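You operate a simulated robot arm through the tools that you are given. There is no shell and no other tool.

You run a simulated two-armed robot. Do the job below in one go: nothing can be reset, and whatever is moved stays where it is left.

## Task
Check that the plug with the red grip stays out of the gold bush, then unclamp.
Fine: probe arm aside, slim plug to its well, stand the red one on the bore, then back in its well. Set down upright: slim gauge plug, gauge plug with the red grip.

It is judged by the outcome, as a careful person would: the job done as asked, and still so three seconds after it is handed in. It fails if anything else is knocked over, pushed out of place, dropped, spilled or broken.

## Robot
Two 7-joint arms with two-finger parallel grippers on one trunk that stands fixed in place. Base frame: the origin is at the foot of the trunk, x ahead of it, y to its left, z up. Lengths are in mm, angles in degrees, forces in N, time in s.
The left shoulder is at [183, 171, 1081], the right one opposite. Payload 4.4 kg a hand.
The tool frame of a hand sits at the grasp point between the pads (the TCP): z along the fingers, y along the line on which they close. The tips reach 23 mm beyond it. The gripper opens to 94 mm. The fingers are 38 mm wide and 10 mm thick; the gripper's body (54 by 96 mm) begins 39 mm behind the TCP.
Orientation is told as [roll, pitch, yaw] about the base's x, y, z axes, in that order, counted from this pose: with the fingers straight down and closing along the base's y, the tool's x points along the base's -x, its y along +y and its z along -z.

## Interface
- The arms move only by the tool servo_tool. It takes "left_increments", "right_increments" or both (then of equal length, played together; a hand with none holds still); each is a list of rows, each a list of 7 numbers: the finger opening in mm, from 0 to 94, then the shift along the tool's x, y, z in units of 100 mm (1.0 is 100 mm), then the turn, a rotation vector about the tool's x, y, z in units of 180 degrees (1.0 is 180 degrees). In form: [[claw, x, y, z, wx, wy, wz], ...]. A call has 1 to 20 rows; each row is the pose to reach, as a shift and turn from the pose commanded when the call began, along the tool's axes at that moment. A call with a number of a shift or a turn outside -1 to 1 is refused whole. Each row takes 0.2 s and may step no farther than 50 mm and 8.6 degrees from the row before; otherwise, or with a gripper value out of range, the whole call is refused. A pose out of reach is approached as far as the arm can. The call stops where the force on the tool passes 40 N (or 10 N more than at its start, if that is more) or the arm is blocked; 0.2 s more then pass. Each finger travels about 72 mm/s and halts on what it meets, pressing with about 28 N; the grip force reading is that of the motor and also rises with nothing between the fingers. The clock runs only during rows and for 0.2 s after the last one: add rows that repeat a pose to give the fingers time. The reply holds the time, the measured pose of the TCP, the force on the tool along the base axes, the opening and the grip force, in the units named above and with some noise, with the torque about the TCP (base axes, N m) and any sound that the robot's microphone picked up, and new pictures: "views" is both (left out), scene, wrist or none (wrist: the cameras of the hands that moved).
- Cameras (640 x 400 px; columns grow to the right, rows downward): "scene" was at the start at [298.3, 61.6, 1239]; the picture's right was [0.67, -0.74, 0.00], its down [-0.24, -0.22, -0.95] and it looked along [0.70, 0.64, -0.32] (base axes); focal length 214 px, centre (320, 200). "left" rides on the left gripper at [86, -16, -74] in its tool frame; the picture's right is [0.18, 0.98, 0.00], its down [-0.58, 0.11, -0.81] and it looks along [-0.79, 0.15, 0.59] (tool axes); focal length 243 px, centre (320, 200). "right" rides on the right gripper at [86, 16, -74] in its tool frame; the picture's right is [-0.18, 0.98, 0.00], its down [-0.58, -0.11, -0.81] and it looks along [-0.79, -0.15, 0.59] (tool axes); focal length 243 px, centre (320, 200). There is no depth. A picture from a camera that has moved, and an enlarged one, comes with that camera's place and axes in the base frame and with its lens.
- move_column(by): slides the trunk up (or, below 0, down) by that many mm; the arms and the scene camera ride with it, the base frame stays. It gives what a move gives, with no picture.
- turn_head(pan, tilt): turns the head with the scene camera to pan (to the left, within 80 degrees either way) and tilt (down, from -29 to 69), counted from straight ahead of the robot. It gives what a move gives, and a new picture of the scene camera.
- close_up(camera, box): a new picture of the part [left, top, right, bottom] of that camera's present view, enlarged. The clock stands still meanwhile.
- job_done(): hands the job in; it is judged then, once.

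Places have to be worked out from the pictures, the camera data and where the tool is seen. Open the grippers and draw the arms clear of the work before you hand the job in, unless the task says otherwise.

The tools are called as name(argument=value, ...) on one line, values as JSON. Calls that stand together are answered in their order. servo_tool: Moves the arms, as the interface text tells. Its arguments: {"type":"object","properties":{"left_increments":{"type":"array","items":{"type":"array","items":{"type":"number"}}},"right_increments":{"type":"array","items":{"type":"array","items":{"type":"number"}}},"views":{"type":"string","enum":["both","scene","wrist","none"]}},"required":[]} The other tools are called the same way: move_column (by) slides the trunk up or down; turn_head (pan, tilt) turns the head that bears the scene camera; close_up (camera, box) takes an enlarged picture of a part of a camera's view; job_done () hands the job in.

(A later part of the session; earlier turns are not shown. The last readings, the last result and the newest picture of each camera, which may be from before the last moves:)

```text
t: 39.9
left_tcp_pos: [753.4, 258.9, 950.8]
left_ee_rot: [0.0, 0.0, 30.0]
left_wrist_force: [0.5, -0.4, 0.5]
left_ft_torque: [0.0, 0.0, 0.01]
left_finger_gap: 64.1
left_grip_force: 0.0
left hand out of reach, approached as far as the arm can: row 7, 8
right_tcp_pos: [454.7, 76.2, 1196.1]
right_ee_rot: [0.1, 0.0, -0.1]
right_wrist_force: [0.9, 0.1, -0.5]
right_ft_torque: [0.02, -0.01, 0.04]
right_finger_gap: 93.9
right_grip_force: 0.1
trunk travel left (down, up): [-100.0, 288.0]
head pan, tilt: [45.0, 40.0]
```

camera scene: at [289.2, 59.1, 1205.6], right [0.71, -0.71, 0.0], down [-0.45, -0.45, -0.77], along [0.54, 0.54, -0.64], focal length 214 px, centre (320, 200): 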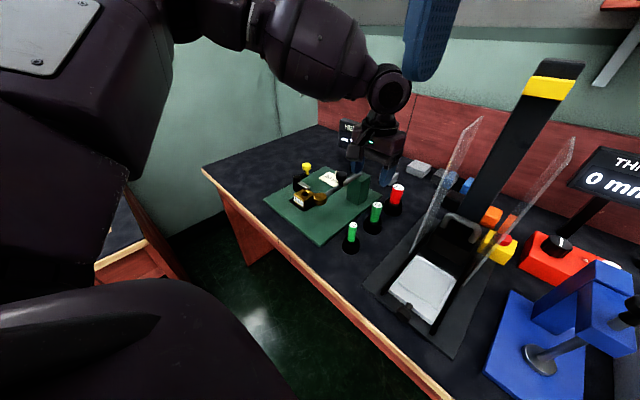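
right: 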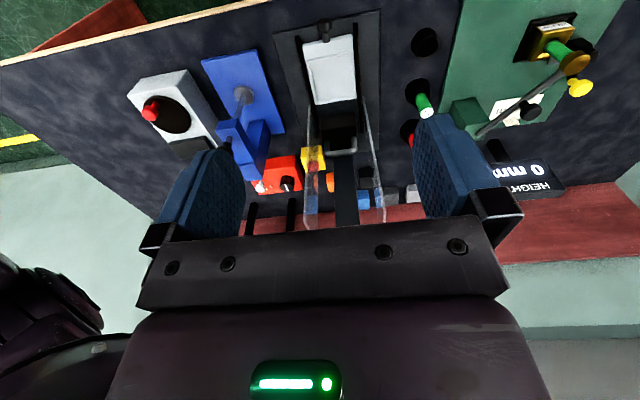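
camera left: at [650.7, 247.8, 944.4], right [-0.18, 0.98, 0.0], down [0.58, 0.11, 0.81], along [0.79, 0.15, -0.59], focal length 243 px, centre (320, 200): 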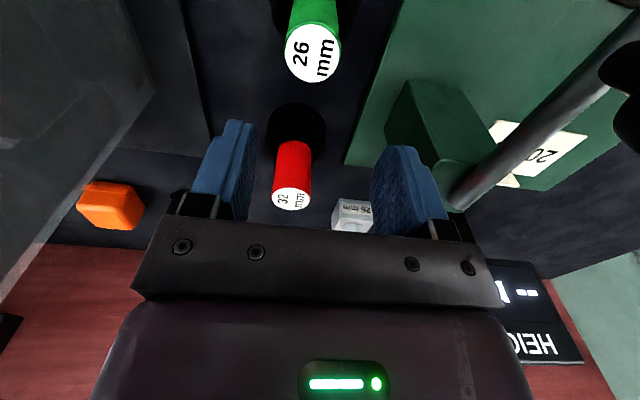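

The limit barely depends on yaw (x≈753 at z=951), so it is the arm's stretch or posture. I look at the left arm itself with the head to understand its posture.

turn_head(pan=50, tilt=0)

```text
t: 40.9
left_tcp_pos: [753.4, 258.4, 950.9]
left_ee_rot: [0.0, 0.0, 30.0]
left_wrist_force: [1.5, 0.1, -0.3]
left_ft_torque: [-0.01, -0.01, -0.05]
left_finger_gap: 64.1
left_grip_force: 0.0
right_tcp_pos: [452.5, 77.1, 1196.2]
right_ee_rot: [0.0, 0.0, -0.2]
right_wrist_force: [0.4, 0.3, -0.1]
right_ft_torque: [0.01, -0.02, -0.07]
right_finger_gap: 94.2
right_grip_force: 0.1
trunk travel left (down, up): [-100.0, 288.0]
head pan, tilt: [50.0, 0.0]
camera scene: at [287.2, 68.0, 1269.2], right [0.77, -0.64, 0.0], down [0.0, 0.0, -1.0], along [0.64, 0.77, 0.0], focal length 214 px, centre (320, 200)
```

scene: 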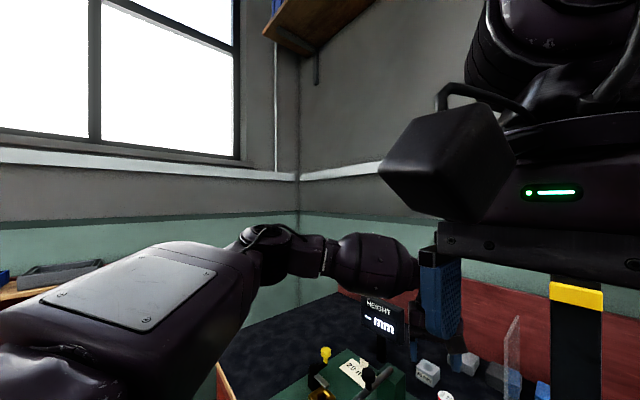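

The elbow sits out to the left and fairly high, apparently still bent. I take another head view to place elbow and wrist better.

turn_head(pan=50, tilt=32)

```text
t: 41.9
left_tcp_pos: [751.7, 258.1, 951.2]
left_ee_rot: [-0.1, 0.0, 30.0]
left_wrist_force: [-0.1, 0.3, -0.9]
left_ft_torque: [0.02, -0.01, 0.01]
left_finger_gap: 63.8
left_grip_force: 0.0
right_tcp_pos: [453.8, 76.9, 1197.0]
right_ee_rot: [0.0, 0.0, -0.1]
right_wrist_force: [-0.7, -0.8, 0.6]
right_ft_torque: [-0.02, 0.01, 0.01]
right_finger_gap: 94.1
right_grip_force: 0.1
trunk travel left (down, up): [-100.0, 288.0]
head pan, tilt: [50.0, 32.0]
camera scene: at [286.9, 67.6, 1217.9], right [0.77, -0.64, 0.0], down [-0.34, -0.41, -0.85], along [0.55, 0.65, -0.53], focal length 214 px, centre (320, 200)
```

scene: 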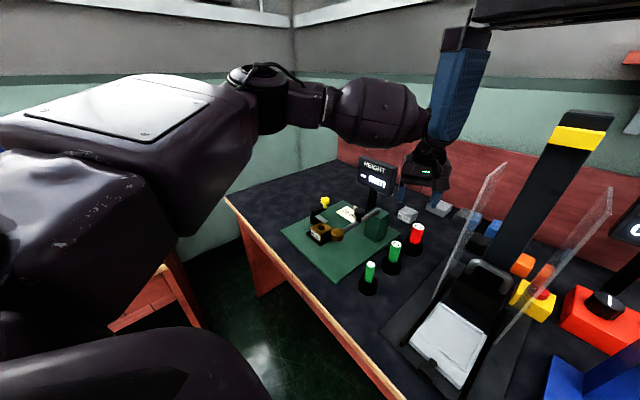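

Elbow is around (450, 420, 1180), clearly bent (~74°), so it isn't full stretch; the posture limits it. I test from a bit farther left and higher, which is clear of everything, to see how the limit varies.

servo_tool(left_increments=[[64, 0.02, 0.2, -0.15, 0, 0, 0.042], [64, 0.04, 0.4, -0.3, 0, 0, 0.084], [64, 0.06, 0.6, -0.45, 0, 0, 0.126], [64, 0.09, 0.884, -0.49, 0, 0, 0.167], [64, 0.09, 0.884, -0.49, 0, 0, 0.167]], views="none")

servo_tool(left_increments=[[64, -0.3, 0, 0, 0, 0, 0], [64, -0.6, 0, 0, 0, 0, 0], [64, -0.9, 0, 0, 0, 0, 0], [64, -0.9, 0, 0, 0, 0, 0]], views="none")

```text
t: 43.1
left_tcp_pos: [700.8, 330.9, 1000.2]
left_ee_rot: [0.0, 0.1, -0.2]
left_wrist_force: [0.1, -0.3, -0.7]
left_ft_torque: [-0.01, 0.0, -0.01]
left_finger_gap: 64.1
left_grip_force: 0.0
right_tcp_pos: [454.0, 76.3, 1196.0]
right_ee_rot: [0.0, 0.0, -0.1]
right_wrist_force: [0.5, -0.1, 0.5]
right_ft_torque: [-0.01, -0.02, 0.0]
right_finger_gap: 94.0
right_grip_force: 0.1
trunk travel left (down, up): [-100.0, 288.0]
head pan, tilt: [50.0, 32.0]
```

```text
t: 44.1
left_tcp_pos: [790.2, 329.5, 1001.8]
left_ee_rot: [0.0, -0.1, -0.1]
left_wrist_force: [-0.2, 0.6, 0.2]
left_ft_torque: [0.01, -0.02, 0.0]
left_finger_gap: 64.0
left_grip_force: 0.0
right_tcp_pos: [450.9, 76.3, 1196.8]
right_ee_rot: [0.1, -0.2, 0.0]
right_wrist_force: [-1.7, -1.0, -0.7]
right_ft_torque: [-0.01, -0.01, -0.02]
right_finger_gap: 94.0
right_grip_force: 0.0
trunk travel left (down, up): [-100.0, 288.0]
head pan, tilt: [50.0, 32.0]
```

Here x=790 is reached easily at y=330, so the limit is about reaching across toward smaller y. I now try sliding toward y=255 from here.

servo_tool(left_increments=[[64, 0, -0.25, 0, 0, 0, 0], [64, 0, -0.5, 0, 0, 0, 0], [64, -0.1, -0.75, 0, 0, 0, 0], [64, -0.16, -0.75, 0, 0, 0, 0], [64, -0.16, -0.75, 0, 0, 0, 0]], views="none")

```text
t: 45.3
left_tcp_pos: [771.8, 286.6, 995.2]
left_ee_rot: [0.1, -0.1, -0.1]
left_wrist_force: [-0.1, 0.4, 0.2]
left_ft_torque: [0.03, 0.01, -0.02]
left_finger_gap: 63.9
left_grip_force: 0.0
left hand out of reach, approached as far as the arm can: row 1, 2, 3, 4, 5
right_tcp_pos: [452.7, 75.8, 1196.3]
right_ee_rot: [0.0, 0.0, -0.1]
right_wrist_force: [0.1, -0.2, -0.5]
right_ft_torque: [0.02, 0.01, 0.0]
right_finger_gap: 94.0
right_grip_force: 0.0
trunk travel left (down, up): [-100.0, 288.0]
head pan, tilt: [50.0, 32.0]
```

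The boundary runs near (772, 287) at this height; it looks like a posture limit. I retreat a bit and raise the trunk 120 mm so the arm reaches down more steeply, then test the reach again.

servo_tool(left_increments=[[64, 0.4, 0, 0, 0, 0, 0], [64, 0.8, 0, 0, 0, 0, 0], [64, 1.0, 0, 0, 0, 0, 0], [64, 1.0, 0, 0, 0, 0, 0]], views="none")

move_column(by=120)

```text
t: 46.3
left_tcp_pos: [672.9, 288.6, 993.0]
left_ee_rot: [0.1, 0.0, 0.0]
left_wrist_force: [-1.2, 0.0, 0.6]
left_ft_torque: [0.0, 0.01, -0.03]
left_finger_gap: 64.0
left_grip_force: 0.1
right_tcp_pos: [453.2, 76.6, 1196.5]
right_ee_rot: [0.0, 0.0, -0.2]
right_wrist_force: [0.5, 0.4, -0.1]
right_ft_torque: [0.0, -0.02, 0.01]
right_finger_gap: 94.0
right_grip_force: 0.1
trunk travel left (down, up): [-100.0, 288.0]
head pan, tilt: [50.0, 32.0]
```

```text
t: 47.8
left_tcp_pos: [651.6, 288.8, 1177.0]
left_ee_rot: [0.0, -6.4, 0.0]
left_wrist_force: [0.3, 0.1, -0.2]
left_ft_torque: [-0.04, 0.03, 0.02]
left_finger_gap: 63.8
left_grip_force: 0.0
right_tcp_pos: [455.6, 76.7, 1314.1]
right_ee_rot: [-0.1, 0.2, -0.2]
right_wrist_force: [0.9, 0.0, -0.4]
right_ft_torque: [-0.03, 0.0, -0.02]
right_finger_gap: 94.0
right_grip_force: 0.0
trunk travel left (down, up): [-220.0, 168.0]
head pan, tilt: [50.0, 32.0]
```

The left hand came up more than the column (z 1177, pitch −6.4°), which is odd, so I look before doing anything else.

servo_tool(left_increments=[[64, 0, 0, 0, 0, 0, 0], [64, 0, 0, 0, 0, 0, 0]], views="both")

```text
t: 48.4
left_tcp_pos: [650.4, 287.5, 1179.4]
left_ee_rot: [0.0, -6.6, 0.0]
left_wrist_force: [0.0, -0.3, 0.6]
left_ft_torque: [0.04, 0.0, 0.0]
left_finger_gap: 64.0
left_grip_force: 0.0
right_tcp_pos: [453.0, 75.4, 1315.9]
right_ee_rot: [0.0, 0.0, -0.1]
right_wrist_force: [0.0, 0.0, -0.3]
right_ft_torque: [0.0, 0.0, 0.0]
right_finger_gap: 93.8
right_grip_force: 0.1
trunk travel left (down, up): [-220.0, 168.0]
head pan, tilt: [50.0, 32.0]
camera scene: at [169.7, 67.5, 1357.7], right [0.77, -0.64, 0.0], down [-0.34, -0.41, -0.85], along [0.55, 0.65, -0.53], focal length 214 px, centre (320, 200)
camera left: at [555.3, 270.4, 1243.3], right [-0.18, 0.98, -0.02], down [0.49, 0.11, 0.87], along [0.86, 0.15, -0.5], focal length 243 px, centre (320, 200)
```

scene: 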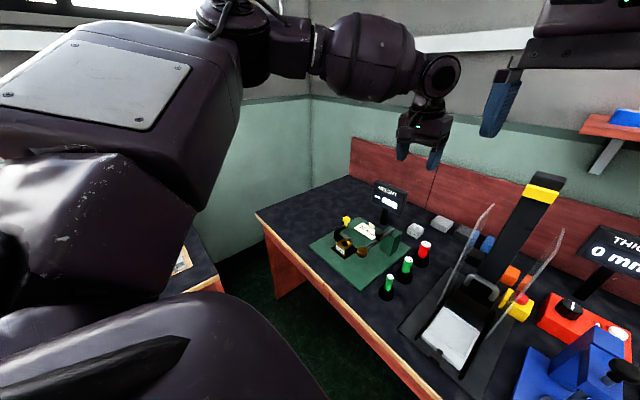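
left: 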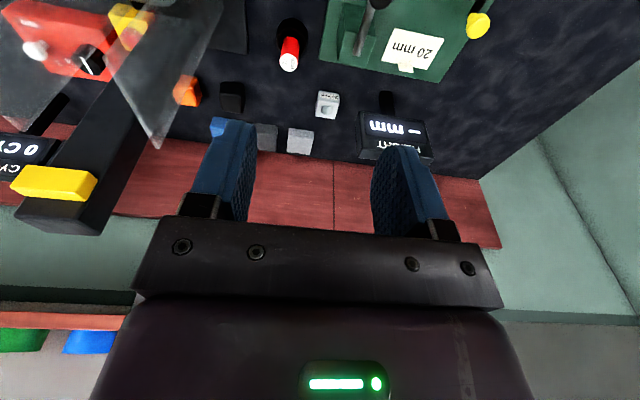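

The trunk evidently leans: raising it moved the head and shoulders 117 mm backward, which cost reach. So lowering it should bring the shoulders forward; I go back down by 120 first.

move_column(by=-120)

```text
t: 49.9
left_tcp_pos: [649.1, 287.0, 1062.9]
left_ee_rot: [0.0, -7.0, -0.1]
left_wrist_force: [-0.7, 0.2, 0.0]
left_ft_torque: [-0.01, -0.04, 0.02]
left_finger_gap: 64.0
left_grip_force: 0.1
right_tcp_pos: [450.1, 76.5, 1198.6]
right_ee_rot: [0.1, -0.1, -0.1]
right_wrist_force: [0.3, 0.0, 0.3]
right_ft_torque: [0.0, -0.06, -0.01]
right_finger_gap: 93.9
right_grip_force: 0.0
trunk travel left (down, up): [-100.0, 288.0]
head pan, tilt: [50.0, 32.0]
```

Back at the original height with the hand at (649, 287, 1063). I now lower the trunk a further 80 mm; the hand would end near z≈983, still above everything.

move_column(by=-80)

servo_tool(left_increments=[[64, 0, 0, 0, 0, 0, 0]], views="both")

```text
t: 51.1
left_tcp_pos: [647.6, 288.3, 982.9]
left_ee_rot: [0.1, -6.9, 0.1]
left_wrist_force: [-0.5, 0.2, 0.2]
left_ft_torque: [0.01, -0.03, -0.01]
left_finger_gap: 64.1
left_grip_force: 0.1
right_tcp_pos: [450.7, 76.1, 1118.1]
right_ee_rot: [-0.1, -0.2, -0.2]
right_wrist_force: [-0.2, -0.1, -0.4]
right_ft_torque: [-0.05, -0.03, -0.01]
right_finger_gap: 94.3
right_grip_force: 0.0
trunk travel left (down, up): [-20.0, 368.0]
head pan, tilt: [50.0, 32.0]
```

```text
t: 51.5
left_tcp_pos: [649.9, 287.8, 979.7]
left_ee_rot: [0.0, -6.5, -0.2]
left_wrist_force: [-0.4, 0.0, -0.5]
left_ft_torque: [0.0, -0.01, 0.0]
left_finger_gap: 64.0
left_grip_force: 0.0
right_tcp_pos: [452.4, 75.5, 1116.5]
right_ee_rot: [0.0, 0.0, -0.1]
right_wrist_force: [0.4, 0.5, 1.1]
right_ft_torque: [0.02, -0.01, 0.01]
right_finger_gap: 93.8
right_grip_force: 0.1
trunk travel left (down, up): [-20.0, 368.0]
head pan, tilt: [50.0, 32.0]
camera scene: at [352.8, 67.5, 1118.6], right [0.77, -0.64, 0.0], down [-0.34, -0.41, -0.85], along [0.55, 0.65, -0.53], focal length 214 px, centre (320, 200)
camera left: at [554.9, 270.6, 1043.9], right [-0.18, 0.98, -0.02], down [0.48, 0.11, 0.87], along [0.86, 0.15, -0.5], focal length 243 px, centre (320, 200)
```

scene: 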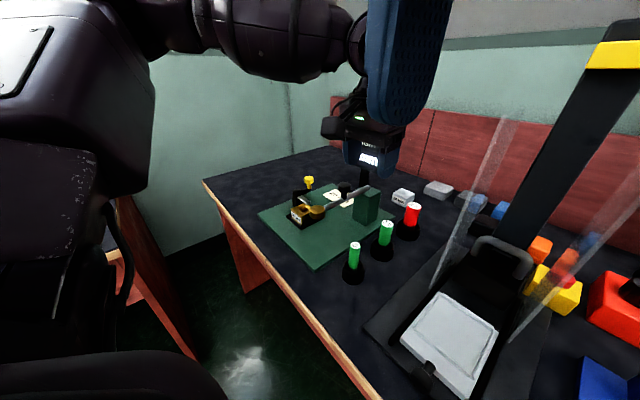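
left: 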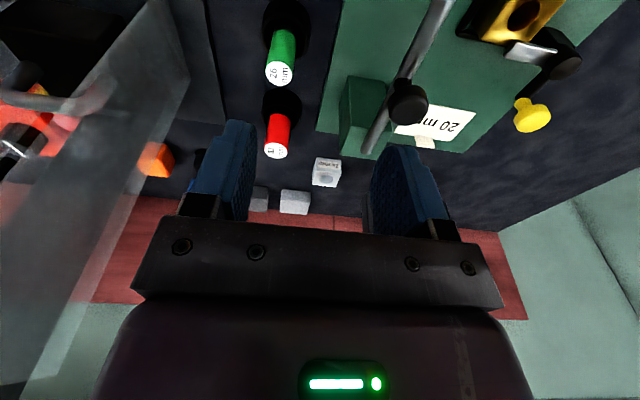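

The head and shoulders moved about 66 mm forward. I level the hand's 6.5° pitch and move to about (660, 256, 950).

servo_tool(left_increments=[[64, -0.02, -0.1, 0.1, 0, 0.012, 0], [64, -0.04, -0.2, 0.2, 0, 0.024, 0], [64, -0.065, -0.32, 0.309, 0, 0.037, 0], [64, -0.065, -0.32, 0.309, 0, 0.037, 0]], views="none")

servo_tool(left_increments=[[64, -0.3, 0, 0, 0, 0, 0], [64, -0.6, 0, 0, 0, 0, 0], [64, -0.9, 0, 0, 0, 0, 0], [64, -0.9, 0, 0, 0, 0, 0]], views="none")

```text
t: 52.5
left_tcp_pos: [660.7, 255.5, 950.6]
left_ee_rot: [0.0, 0.1, -0.1]
left_wrist_force: [0.6, 0.1, 0.5]
left_ft_torque: [-0.01, -0.04, 0.01]
left_finger_gap: 64.1
left_grip_force: 0.1
right_tcp_pos: [453.0, 75.9, 1116.1]
right_ee_rot: [0.0, 0.1, -0.2]
right_wrist_force: [-0.3, -0.1, 0.4]
right_ft_torque: [0.01, -0.02, 0.0]
right_finger_gap: 93.8
right_grip_force: 0.0
trunk travel left (down, up): [-20.0, 368.0]
head pan, tilt: [50.0, 32.0]
```

```text
t: 53.5
left_tcp_pos: [750.2, 255.0, 951.2]
left_ee_rot: [0.1, 0.0, -0.1]
left_wrist_force: [-0.3, 0.7, 0.1]
left_ft_torque: [0.03, -0.01, 0.03]
left_finger_gap: 63.9
left_grip_force: 0.0
right_tcp_pos: [451.9, 75.1, 1115.6]
right_ee_rot: [0.0, 0.0, -0.1]
right_wrist_force: [-0.9, 0.2, -1.2]
right_ft_torque: [0.01, 0.0, 0.01]
right_finger_gap: 93.9
right_grip_force: 0.1
trunk travel left (down, up): [-20.0, 368.0]
head pan, tilt: [50.0, 32.0]
```

No limit this time at (750, 255, 951). I continue forward toward x≈808 at the same height.

servo_tool(left_increments=[[64, -0.2, 0, 0, 0, 0, 0], [64, -0.4, 0, 0, 0, 0, 0], [64, -0.58, -0.006, 0, 0, 0, 0], [64, -0.58, -0.006, 0, 0, 0, 0]], views="both")

```text
t: 54.5
left_tcp_pos: [809.3, 255.9, 950.8]
left_ee_rot: [-0.1, 0.0, 0.0]
left_wrist_force: [0.8, -0.9, -0.4]
left_ft_torque: [0.04, 0.01, 0.01]
left_finger_gap: 64.0
left_grip_force: 0.1
right_tcp_pos: [452.2, 75.3, 1116.2]
right_ee_rot: [0.0, 0.0, -0.1]
right_wrist_force: [0.5, 0.5, 0.1]
right_ft_torque: [-0.03, 0.01, 0.03]
right_finger_gap: 94.0
right_grip_force: 0.1
trunk travel left (down, up): [-20.0, 368.0]
head pan, tilt: [50.0, 32.0]
camera scene: at [352.8, 67.4, 1118.7], right [0.77, -0.64, 0.0], down [-0.34, -0.41, -0.85], along [0.55, 0.65, -0.53], focal length 214 px, centre (320, 200)
camera left: at [721.9, 238.0, 1024.4], right [-0.18, 0.98, 0.0], down [0.58, 0.11, 0.81], along [0.79, 0.15, -0.59], focal length 243 px, centre (320, 200)
```

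scene: 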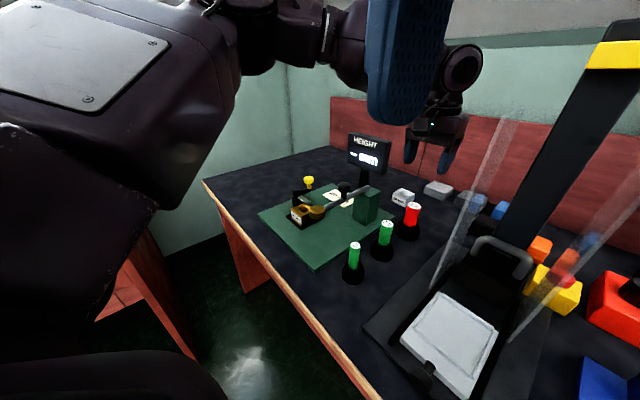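
left: 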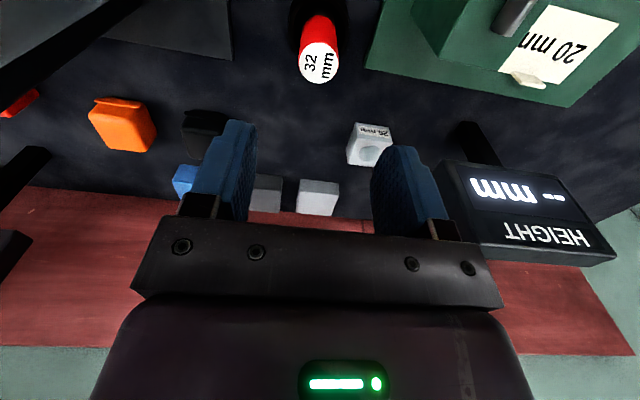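

The reach is fine now. I enlarge the wrist view and the scene view to place the red plug exactly.

close_up(camera="left", box=[250, 0, 390, 110])

close_up(camera="scene", box=[385, 185, 435, 250])

```text
3.64 times, centred on (320, 55) of left
camera zoom: at [721.9, 238.0, 1024.4], right [-0.18, 0.98, 0.0], down [0.58, 0.11, 0.81], along [0.79, 0.15, -0.59], focal length 882 px, centre (320, 727)
```

zoom: 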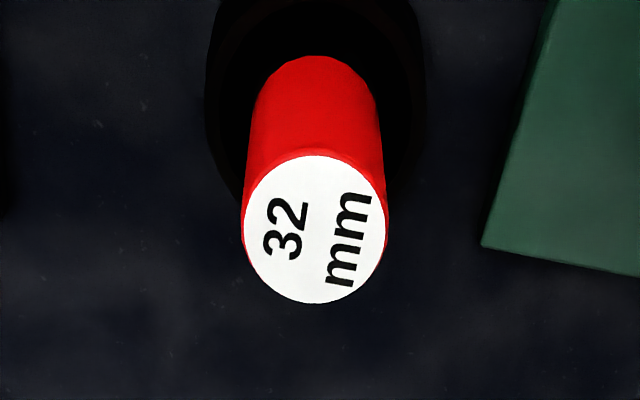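

```text
6.15 times, centred on (410, 218) of scene
camera zoom: at [352.8, 67.4, 1118.7], right [0.77, -0.64, 0.0], down [-0.34, -0.41, -0.85], along [0.55, 0.65, -0.53], focal length 1320 px, centre (-234, 92)
```

zoom: 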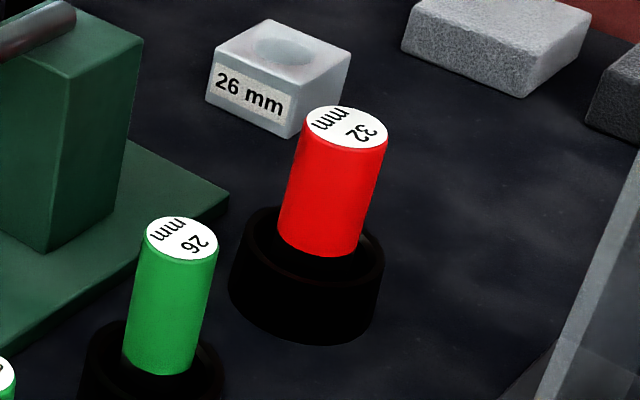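

The red plug's top is at (809.6, 253.4, 829). I centre on it and lower until the tips are just above its top.

servo_tool(left_increments=[[64, -0.015, -0.006, 0.3, 0, 0, 0], [64, -0.015, -0.006, 0.6, 0, 0, 0], [64, -0.015, -0.006, 0.85, 0, 0, 0], [64, -0.015, -0.006, 0.85, 0, 0, 0]], views="wrist")

close_up(camera="scene", box=[375, 150, 455, 250])

```text
t: 55.5
left_tcp_pos: [808.4, 254.9, 864.2]
left_ee_rot: [0.0, 0.0, -0.1]
left_wrist_force: [-1.0, 0.2, 1.3]
left_ft_torque: [-0.01, 0.01, 0.03]
left_finger_gap: 64.0
left_grip_force: 0.1
right_tcp_pos: [452.2, 76.2, 1116.6]
right_ee_rot: [-0.1, 0.0, -0.1]
right_wrist_force: [0.7, -0.8, -0.1]
right_ft_torque: [0.0, -0.01, -0.04]
right_finger_gap: 94.1
right_grip_force: 0.1
trunk travel left (down, up): [-20.0, 368.0]
head pan, tilt: [50.0, 32.0]
camera left: at [721.8, 237.5, 938.9], right [-0.18, 0.98, 0.0], down [0.58, 0.11, 0.81], along [0.79, 0.15, -0.59], focal length 243 px, centre (320, 200)
```

left: 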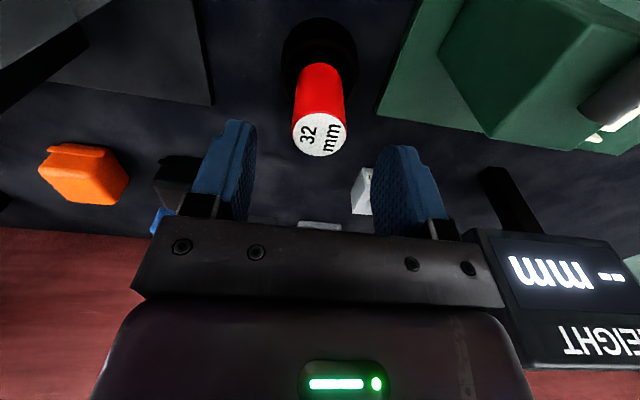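

```text
4.00 times, centred on (415, 200) of scene
camera zoom: at [352.8, 67.5, 1118.7], right [0.77, -0.64, 0.0], down [-0.34, -0.41, -0.85], along [0.55, 0.65, -0.53], focal length 858 px, centre (-60, 200)
```

zoom: 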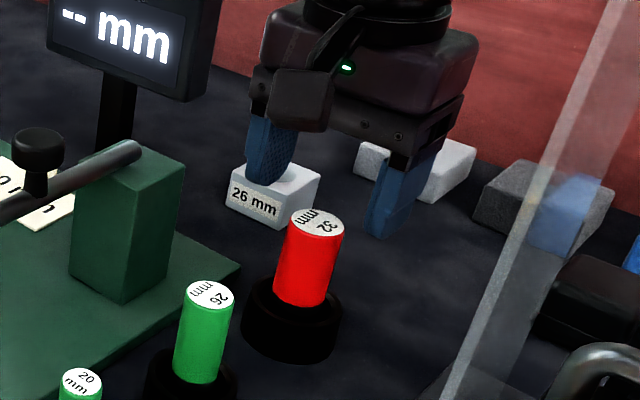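

The fingers straddle the red plug's line with good margins. I lower to TCP z≈813.

servo_tool(left_increments=[[64, -0.005, 0, 0.15, 0, 0, 0], [64, -0.01, 0, 0.3, 0, 0, 0], [64, -0.01, 0, 0.45, 0, 0, 0], [64, -0.01, 0, 0.51, 0, 0, 0], [64, -0.01, 0, 0.51, 0, 0, 0]], views="wrist")

close_up(camera="left", box=[200, 30, 440, 230])

close_up(camera="scene", box=[375, 150, 455, 250])

```text
t: 56.7
left_tcp_pos: [810.7, 255.1, 814.3]
left_ee_rot: [-0.1, 0.0, -0.1]
left_wrist_force: [-0.2, -0.3, -0.8]
left_ft_torque: [-0.01, -0.01, 0.0]
left_finger_gap: 63.6
left_grip_force: 0.0
right_tcp_pos: [452.5, 75.3, 1115.6]
right_ee_rot: [0.0, 0.0, -0.1]
right_wrist_force: [0.3, 0.6, -0.8]
right_ft_torque: [-0.02, 0.0, -0.02]
right_finger_gap: 93.9
right_grip_force: 0.1
trunk travel left (down, up): [-20.0, 368.0]
head pan, tilt: [50.0, 32.0]
camera left: at [723.4, 237.1, 887.7], right [-0.18, 0.98, 0.0], down [0.58, 0.11, 0.81], along [0.79, 0.15, -0.59], focal length 243 px, centre (320, 200)
```

left: 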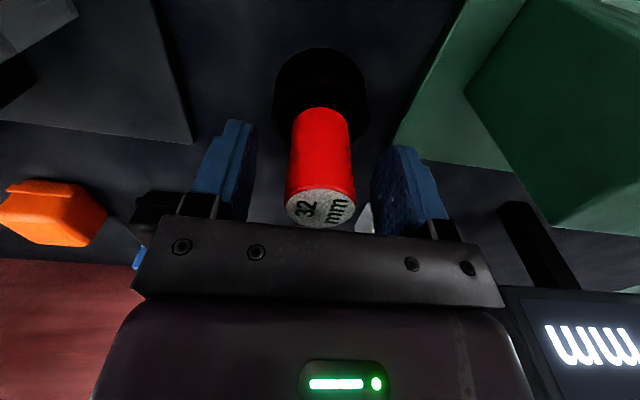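

```text
2.00 times, centred on (320, 130) of left
camera zoom: at [723.4, 237.1, 887.7], right [-0.18, 0.98, 0.0], down [0.58, 0.11, 0.81], along [0.79, 0.15, -0.59], focal length 485 px, centre (320, 340)
```

zoom: 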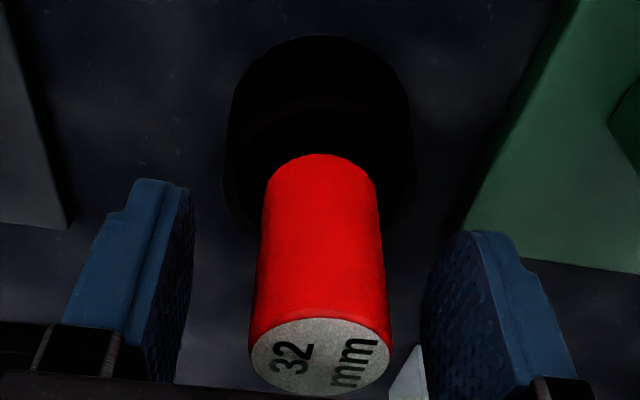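

```text
4.00 times, centred on (415, 200) of scene
camera zoom: at [353.1, 67.6, 1118.4], right [0.77, -0.64, 0.0], down [-0.34, -0.41, -0.85], along [0.55, 0.65, -0.53], focal length 858 px, centre (-60, 200)
```

zoom: 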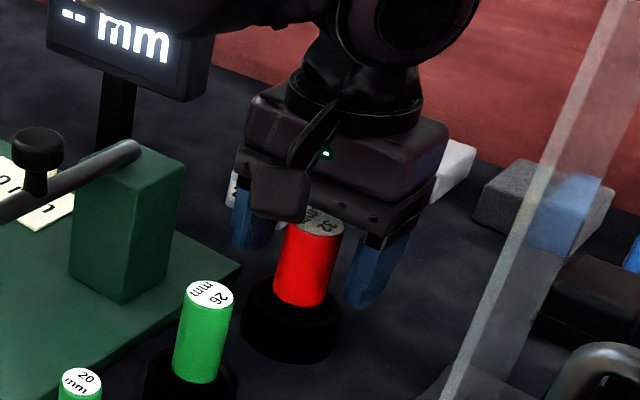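

The red plug is centred between the pads. I close on it.

servo_tool(left_increments=[[50, 0, 0, 0, 0, 0, 0], [38, 0, 0, 0, 0, 0, 0], [24, 0, 0, 0, 0, 0, 0], [20, 0, 0, 0, 0, 0, 0], [20, 0, 0, 0, 0, 0, 0], [20, 0, 0, 0, 0, 0, 0]], views="wrist")

```text
t: 58.1
left_tcp_pos: [808.9, 253.3, 814.5]
left_ee_rot: [0.0, 0.1, -0.1]
left_wrist_force: [-0.2, 0.1, 0.4]
left_ft_torque: [0.02, 0.01, 0.02]
left_finger_gap: 31.1
left_grip_force: 27.8
right_tcp_pos: [453.3, 75.7, 1116.4]
right_ee_rot: [0.0, 0.0, -0.1]
right_wrist_force: [-0.8, -0.3, 0.6]
right_ft_torque: [0.02, -0.01, 0.01]
right_finger_gap: 94.0
right_grip_force: 0.1
trunk travel left (down, up): [-20.0, 368.0]
head pan, tilt: [50.0, 32.0]
camera left: at [723.4, 237.2, 887.8], right [-0.18, 0.98, 0.0], down [0.58, 0.11, 0.81], along [0.79, 0.15, -0.59], focal length 243 px, centre (320, 200)
```

left: 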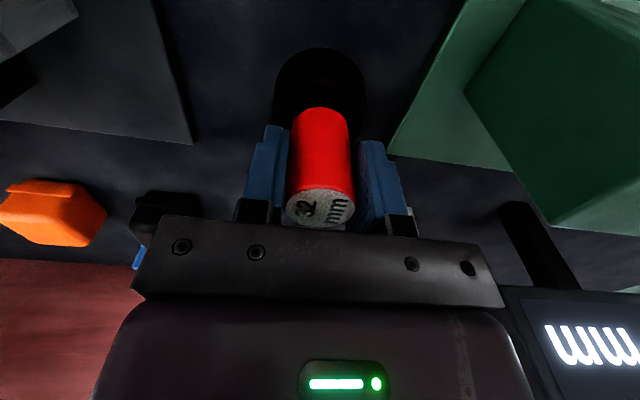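

Gripped at 31.1 mm with 28 N and no side force. I lift straight up.

servo_tool(left_increments=[[20, 0, 0, -0.08, 0, 0, 0], [20, 0, 0, -0.16, 0, 0, 0], [20, 0, 0, -0.26, 0, 0, 0], [20, 0, 0, -0.38, 0, 0, 0], [20, 0, 0, -0.52, 0, 0, 0], [20, 0, 0, -0.68, 0, 0, 0], [20, 0, 0, -0.84, 0, 0, 0], [20, 0, 0, -1.0, 0, 0, 0], [20, 0, 0, -1.0, 0, 0, 0]], views="wrist")

close_up(camera="scene", box=[345, 110, 455, 290])

close_up(camera="left", box=[200, 0, 440, 230])

```text
t: 60.1
left_tcp_pos: [811.8, 254.2, 913.8]
left_ee_rot: [0.0, 0.1, -0.1]
left_wrist_force: [-1.0, -0.3, -1.9]
left_ft_torque: [0.02, -0.02, -0.01]
left_finger_gap: 31.6
left_grip_force: 27.8
right_tcp_pos: [453.1, 76.1, 1115.6]
right_ee_rot: [0.0, 0.0, 0.0]
right_wrist_force: [-0.1, 0.1, -0.4]
right_ft_torque: [-0.02, -0.03, 0.02]
right_finger_gap: 94.0
right_grip_force: 0.1
trunk travel left (down, up): [-20.0, 368.0]
head pan, tilt: [50.0, 32.0]
camera left: at [723.7, 237.2, 987.5], right [-0.18, 0.98, 0.0], down [0.58, 0.11, 0.8], along [0.79, 0.15, -0.59], focal length 243 px, centre (320, 200)
```

left: 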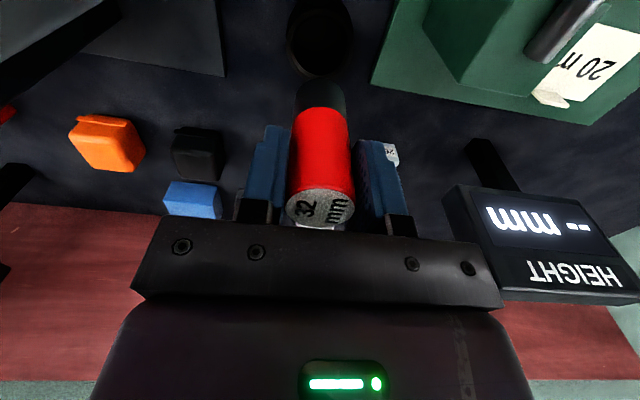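

```text
2.22 times, centred on (400, 200) of scene
camera zoom: at [353.5, 67.6, 1118.2], right [0.77, -0.64, 0.0], down [-0.34, -0.41, -0.85], along [0.55, 0.65, -0.53], focal length 477 px, centre (142, 200)
```

zoom: 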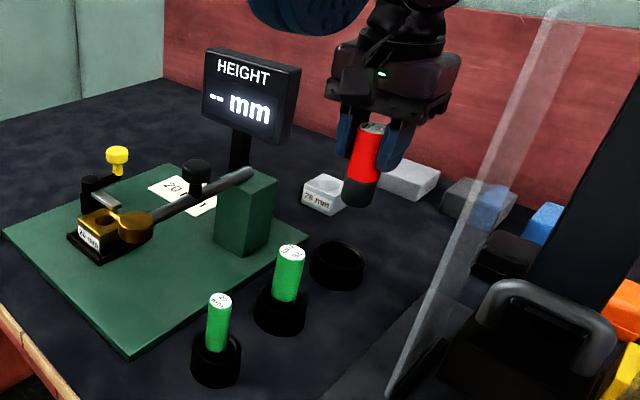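

```text
1.74 times, centred on (320, 115) of left
camera zoom: at [723.7, 237.2, 987.5], right [-0.18, 0.98, 0.0], down [0.58, 0.11, 0.8], along [0.79, 0.15, -0.59], focal length 422 px, centre (320, 348)
```

zoom: 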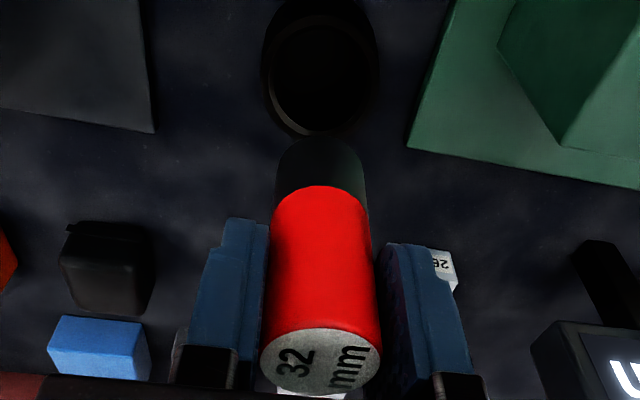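

The red plug hangs vertical in the grip. I raise it above the probe knob height and carry it diagonally toward the bush.

servo_tool(left_increments=[[20, 0, 0, -0.3, 0, 0, 0], [20, 0, 0, -0.6, 0, 0, 0], [20, 0.05, 0.05, -0.88, 0, 0, 0], [20, 0.3, 0.3, -0.9, 0, 0, 0], [20, 0.55, 0.55, -0.9, 0, 0, 0], [20, 0.8, 0.8, -0.9, 0, 0, 0], [20, 0.95, 1.0, -0.9, 0, 0, 0], [20, 0.95, 1.0, -0.9, 0, 0, 0]], views="none")

servo_tool(left_increments=[[20, 0.25, 0.3, 0, 0, 0, 0], [20, 0.5, 0.6, 0, 0, 0, 0], [20, 0.7, 0.85, 0, 0, 0, 0], [20, 0.88, 1.0, 0, 0, 0, 0], [20, 0.88, 1.0, 0, 0, 0, 0]], views="both")

```text
t: 61.9
left_tcp_pos: [715.0, 355.2, 1003.0]
left_ee_rot: [-0.1, 0.1, 0.0]
left_wrist_force: [-0.9, 0.3, -2.7]
left_ft_torque: [0.03, 0.02, -0.02]
left_finger_gap: 31.4
left_grip_force: 28.4
right_tcp_pos: [453.4, 77.3, 1116.4]
right_ee_rot: [-0.1, 0.0, 0.0]
right_wrist_force: [-0.3, -1.0, -0.1]
right_ft_torque: [0.02, -0.03, 0.03]
right_finger_gap: 94.2
right_grip_force: 0.0
trunk travel left (down, up): [-20.0, 368.0]
head pan, tilt: [50.0, 32.0]
```

```text
t: 63.1
left_tcp_pos: [626.2, 455.0, 1002.5]
left_ee_rot: [0.1, 0.1, -0.1]
left_wrist_force: [1.2, -0.2, -1.8]
left_ft_torque: [-0.05, -0.02, -0.03]
left_finger_gap: 31.2
left_grip_force: 28.3
right_tcp_pos: [453.1, 77.5, 1117.8]
right_ee_rot: [0.0, 0.0, -0.1]
right_wrist_force: [-0.4, -0.7, 0.2]
right_ft_torque: [-0.03, 0.01, 0.03]
right_finger_gap: 94.0
right_grip_force: 0.2
trunk travel left (down, up): [-20.0, 368.0]
head pan, tilt: [50.0, 32.0]
camera scene: at [353.1, 67.7, 1118.4], right [0.77, -0.64, 0.0], down [-0.34, -0.41, -0.85], along [0.55, 0.65, -0.53], focal length 214 px, centre (320, 200)
camera left: at [540.6, 437.3, 1077.6], right [-0.18, 0.98, 0.0], down [0.58, 0.11, 0.81], along [0.79, 0.15, -0.59], focal length 243 px, centre (320, 200)
```

scene: 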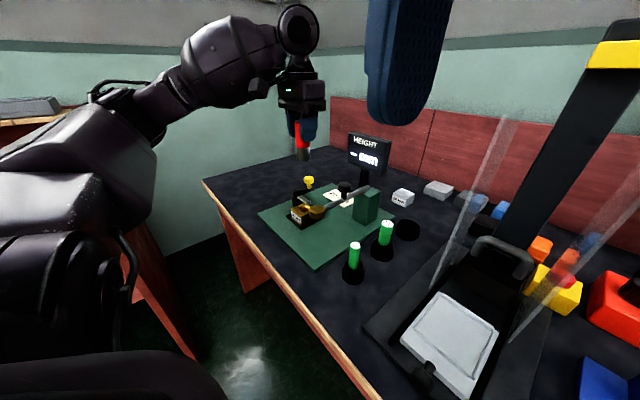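
left: 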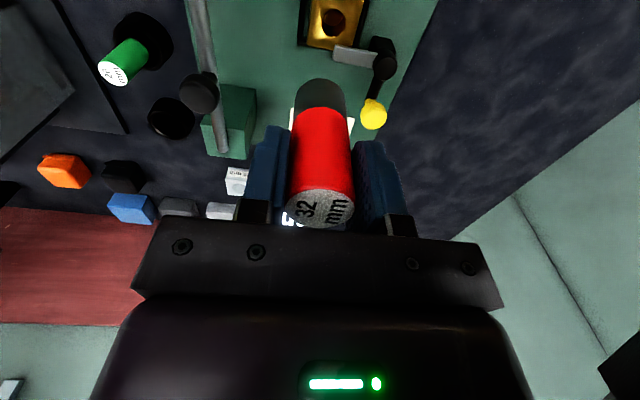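

The red plug is near the bush. I enlarge both views to locate the bore, the blade and the plug's lower end.

close_up(camera="left", box=[250, 0, 420, 130])

close_up(camera="scene", box=[270, 120, 370, 250])

close_up(camera="scene", box=[285, 175, 345, 235])

```text
3.08 times, centred on (335, 65) of left
camera zoom: at [540.6, 437.3, 1077.6], right [-0.18, 0.98, 0.0], down [0.58, 0.11, 0.81], along [0.79, 0.15, -0.59], focal length 746 px, centre (274, 615)
```

zoom: 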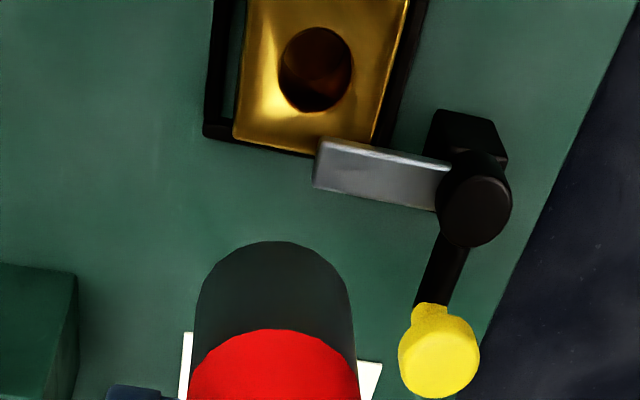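

```text
3.08 times, centred on (320, 185) of scene
camera zoom: at [353.1, 67.7, 1118.4], right [0.77, -0.64, 0.0], down [-0.34, -0.41, -0.85], along [0.55, 0.65, -0.53], focal length 660 px, centre (320, 246)
```

zoom: 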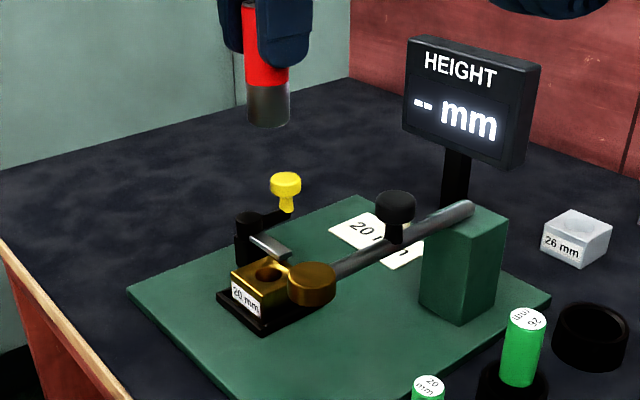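

```text
6.67 times, centred on (315, 205) of scene
camera zoom: at [353.1, 67.7, 1118.4], right [0.77, -0.64, 0.0], down [-0.34, -0.41, -0.85], along [0.55, 0.65, -0.53], focal length 1430 px, centre (353, 167)
```

zoom: 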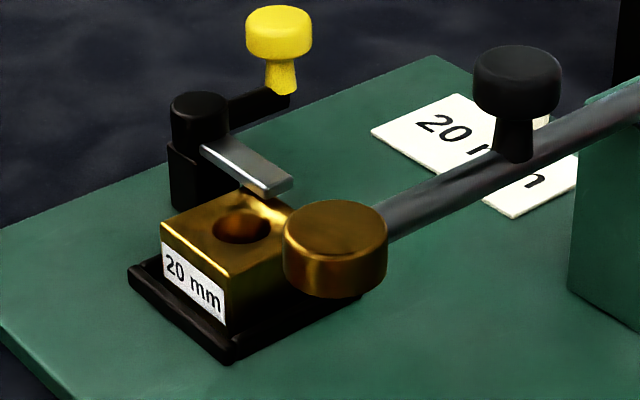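

The bore is at about (630.1, 468.3) and the blade's near edge at x≈645.5 (top z 797), about 15.4 mm from the bore centre, so I aim the red plug about 2.5 mm toward −x to clear the blade. I align and lower partway.

servo_tool(left_increments=[[20, -0.01, 0.147, 0, 0, 0, 0], [20, -0.01, 0.147, 0.25, 0, 0, 0], [20, -0.01, 0.147, 0.5, 0, 0, 0], [20, -0.01, 0.147, 0.75, 0, 0, 0], [20, -0.01, 0.147, 1.0, 0, 0, 0], [20, -0.01, 0.147, 1.0, 0, 0, 0]], views="wrist")

close_up(camera="left", box=[250, 0, 400, 130])

close_up(camera="scene", box=[280, 150, 350, 235])

```text
t: 64.5
left_tcp_pos: [627.7, 470.7, 903.5]
left_ee_rot: [0.0, 0.0, -0.1]
left_wrist_force: [-0.6, 0.3, -1.3]
left_ft_torque: [0.0, 0.03, 0.0]
left_finger_gap: 31.6
left_grip_force: 28.0
right_tcp_pos: [452.8, 76.8, 1116.2]
right_ee_rot: [0.0, -0.1, -0.1]
right_wrist_force: [0.2, 1.1, -1.1]
right_ft_torque: [-0.03, 0.02, 0.0]
right_finger_gap: 94.0
right_grip_force: 0.1
trunk travel left (down, up): [-20.0, 368.0]
head pan, tilt: [50.0, 32.0]
camera left: at [541.4, 451.7, 977.5], right [-0.18, 0.98, 0.0], down [0.58, 0.11, 0.81], along [0.79, 0.15, -0.59], focal length 243 px, centre (320, 200)
```

left: 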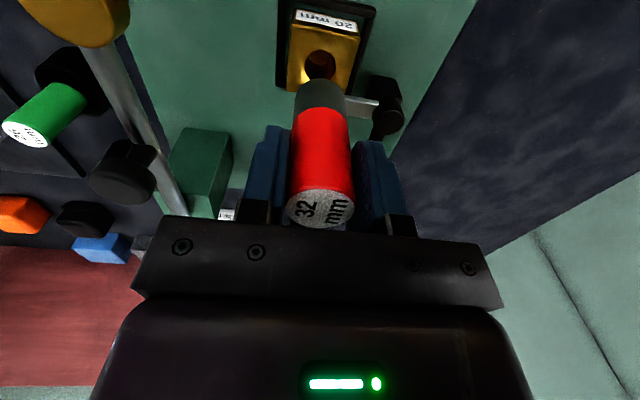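

```text
3.08 times, centred on (325, 65) of left
camera zoom: at [541.4, 451.7, 977.5], right [-0.18, 0.98, 0.0], down [0.58, 0.11, 0.81], along [0.79, 0.15, -0.59], focal length 746 px, centre (305, 615)
```

zoom: 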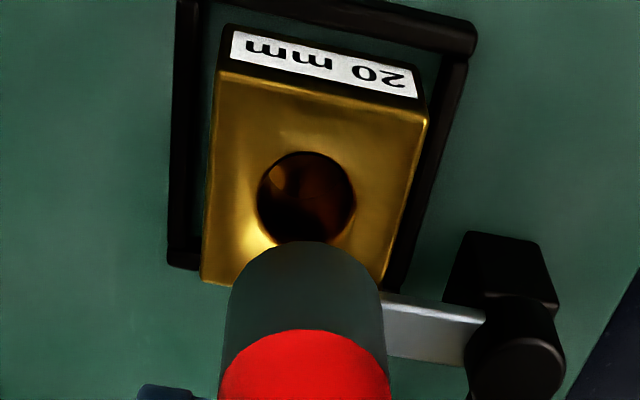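

```text
4.71 times, centred on (315, 192) of scene
camera zoom: at [353.1, 67.7, 1118.5], right [0.77, -0.64, 0.0], down [-0.34, -0.41, -0.85], along [0.55, 0.65, -0.53], focal length 1009 px, centre (344, 235)
```

zoom: 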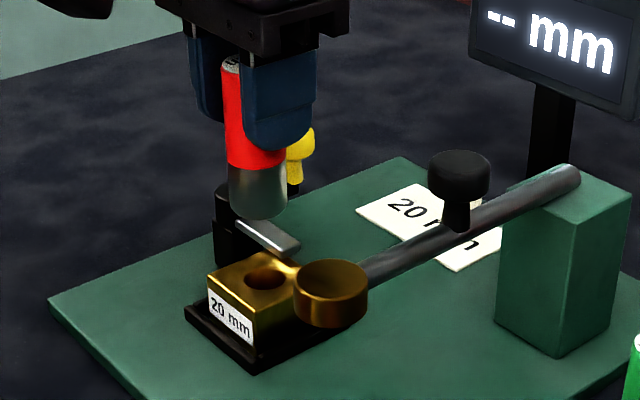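

The plug is about 4–5 mm toward −x and 1 mm toward −y of the bore, a bit more offset than I want. I correct by +2 mm x and +1 mm y and lower to just above the blade height for another check.

servo_tool(left_increments=[[20, -0.02, 0.01, 0, 0, 0, 0], [20, -0.02, 0.01, 0.12, 0, 0, 0], [20, -0.02, 0.01, 0.24, 0, 0, 0], [20, -0.02, 0.01, 0.32, 0, 0, 0], [20, -0.02, 0.01, 0.32, 0, 0, 0]], views="wrist")

close_up(camera="left", box=[250, 0, 400, 130])

close_up(camera="scene", box=[285, 170, 345, 235])

```text
t: 65.7
left_tcp_pos: [630.6, 469.8, 871.5]
left_ee_rot: [-0.1, 0.1, -0.1]
left_wrist_force: [-0.1, -0.4, -2.5]
left_ft_torque: [0.02, 0.02, 0.02]
left_finger_gap: 31.6
left_grip_force: 28.5
right_tcp_pos: [453.6, 75.8, 1115.9]
right_ee_rot: [0.0, 0.1, -0.2]
right_wrist_force: [-0.2, 0.3, 0.9]
right_ft_torque: [0.0, -0.01, 0.01]
right_finger_gap: 93.9
right_grip_force: 0.1
trunk travel left (down, up): [-20.0, 368.0]
head pan, tilt: [50.0, 32.0]
camera left: at [543.9, 453.6, 945.5], right [-0.18, 0.98, 0.0], down [0.58, 0.11, 0.81], along [0.79, 0.15, -0.59], focal length 243 px, centre (320, 200)
```

left: 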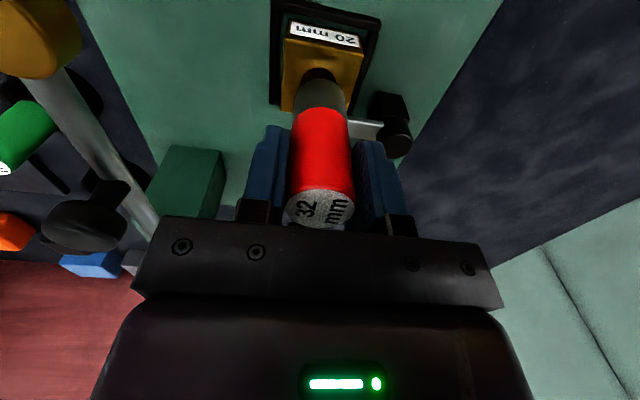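

```text
3.08 times, centred on (325, 65) of left
camera zoom: at [543.9, 453.6, 945.5], right [-0.18, 0.98, 0.0], down [0.58, 0.11, 0.81], along [0.79, 0.15, -0.59], focal length 746 px, centre (305, 615)
```

zoom: 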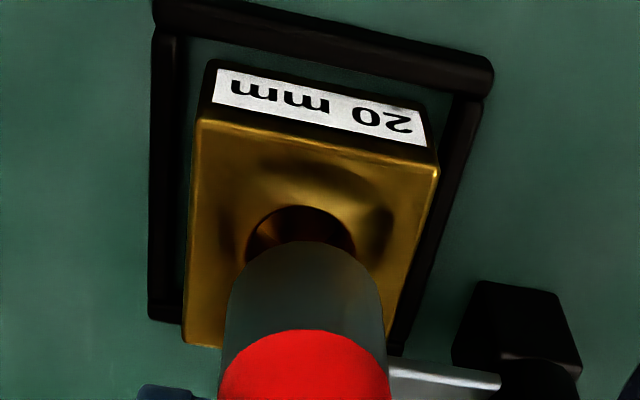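

```text
6.15 times, centred on (315, 202) of scene
camera zoom: at [353.2, 67.7, 1118.4], right [0.77, -0.64, 0.0], down [-0.34, -0.41, -0.85], along [0.55, 0.65, -0.53], focal length 1320 px, centre (351, 185)
```

zoom: 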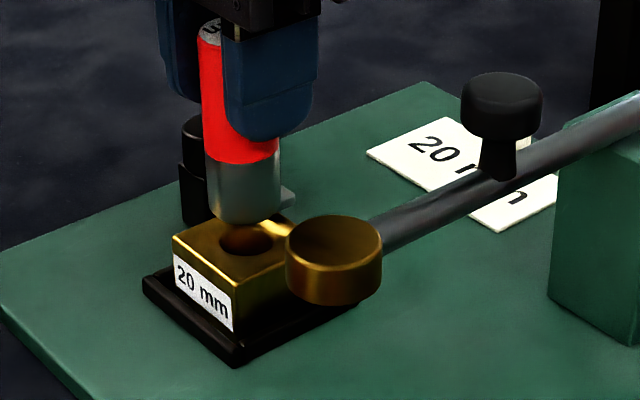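

Estimates of the offset vary by a couple of millimetres, so I take sharper close-ups before going lower.

close_up(camera="scene", box=[297, 190, 325, 220])

close_up(camera="left", box=[280, 20, 360, 110])

```text
13.33 times, centred on (311, 205) of scene
camera zoom: at [353.2, 67.7, 1118.4], right [0.77, -0.64, 0.0], down [-0.34, -0.41, -0.85], along [0.55, 0.65, -0.53], focal length 2860 px, centre (440, 133)
```

zoom: 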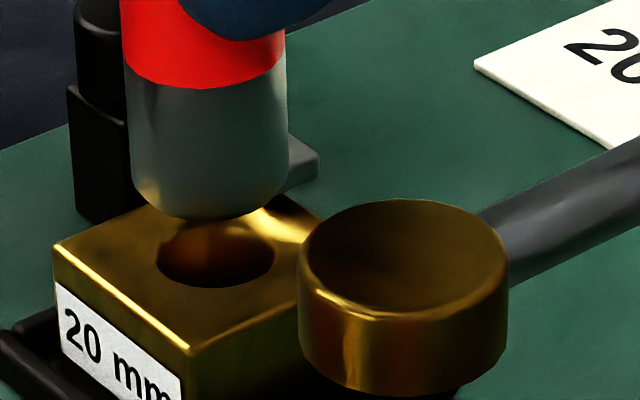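

```text
4.44 times, centred on (320, 65) of left
camera zoom: at [543.9, 453.6, 945.5], right [-0.18, 0.98, 0.0], down [0.58, 0.11, 0.81], along [0.79, 0.15, -0.59], focal length 1078 px, centre (320, 800)
```

zoom: 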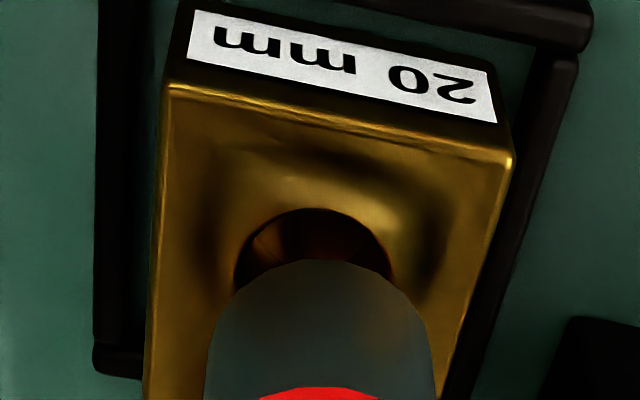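

The sharper views put the plug about 1 mm too far in +x and +y of the bore. I shift −2.5 mm in x (to keep clear of the blade) and −1 mm in y, then lower 10 mm.

servo_tool(left_increments=[[20, 0.025, -0.01, 0, 0, 0, 0], [20, 0.025, -0.01, 0.04, 0, 0, 0], [20, 0.025, -0.01, 0.08, 0, 0, 0], [20, 0.025, -0.01, 0.11, 0, 0, 0], [20, 0.025, -0.01, 0.11, 0, 0, 0]], views="none")

close_up(camera="scene", box=[297, 190, 325, 220])

close_up(camera="left", box=[270, 20, 370, 130])

```text
t: 66.9
left_tcp_pos: [627.3, 469.2, 860.4]
left_ee_rot: [0.0, 0.1, -0.1]
left_wrist_force: [0.1, -0.8, -1.1]
left_ft_torque: [-0.02, -0.02, -0.01]
left_finger_gap: 31.3
left_grip_force: 28.1
right_tcp_pos: [452.5, 75.9, 1116.9]
right_ee_rot: [0.0, -0.1, 0.0]
right_wrist_force: [-0.1, -0.1, 0.0]
right_ft_torque: [0.04, 0.02, -0.02]
right_finger_gap: 94.0
right_grip_force: 0.0
trunk travel left (down, up): [-20.0, 368.0]
head pan, tilt: [50.0, 32.0]
```

```text
13.33 times, centred on (311, 205) of scene
camera zoom: at [353.2, 67.7, 1118.4], right [0.77, -0.64, 0.0], down [-0.34, -0.41, -0.85], along [0.55, 0.65, -0.53], focal length 2860 px, centre (440, 133)
```

zoom: 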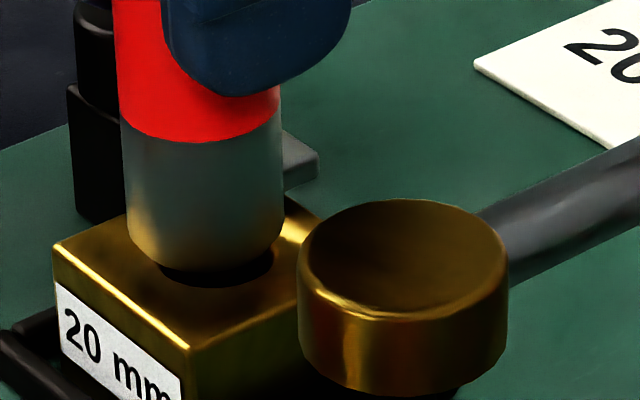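

```text
3.64 times, centred on (320, 75) of left
camera zoom: at [541.3, 452.2, 934.9], right [-0.18, 0.98, 0.0], down [0.58, 0.11, 0.81], along [0.79, 0.15, -0.59], focal length 882 px, centre (320, 654)
```

zoom: 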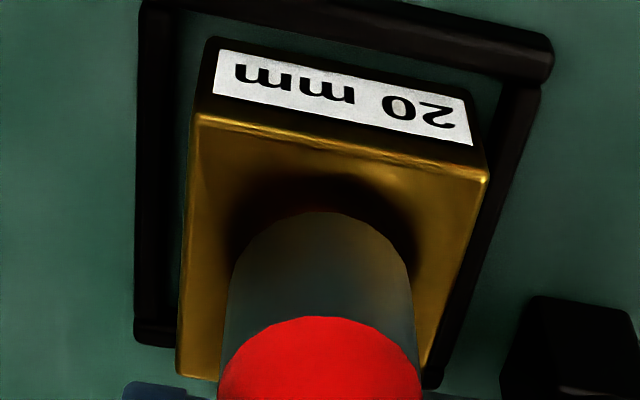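

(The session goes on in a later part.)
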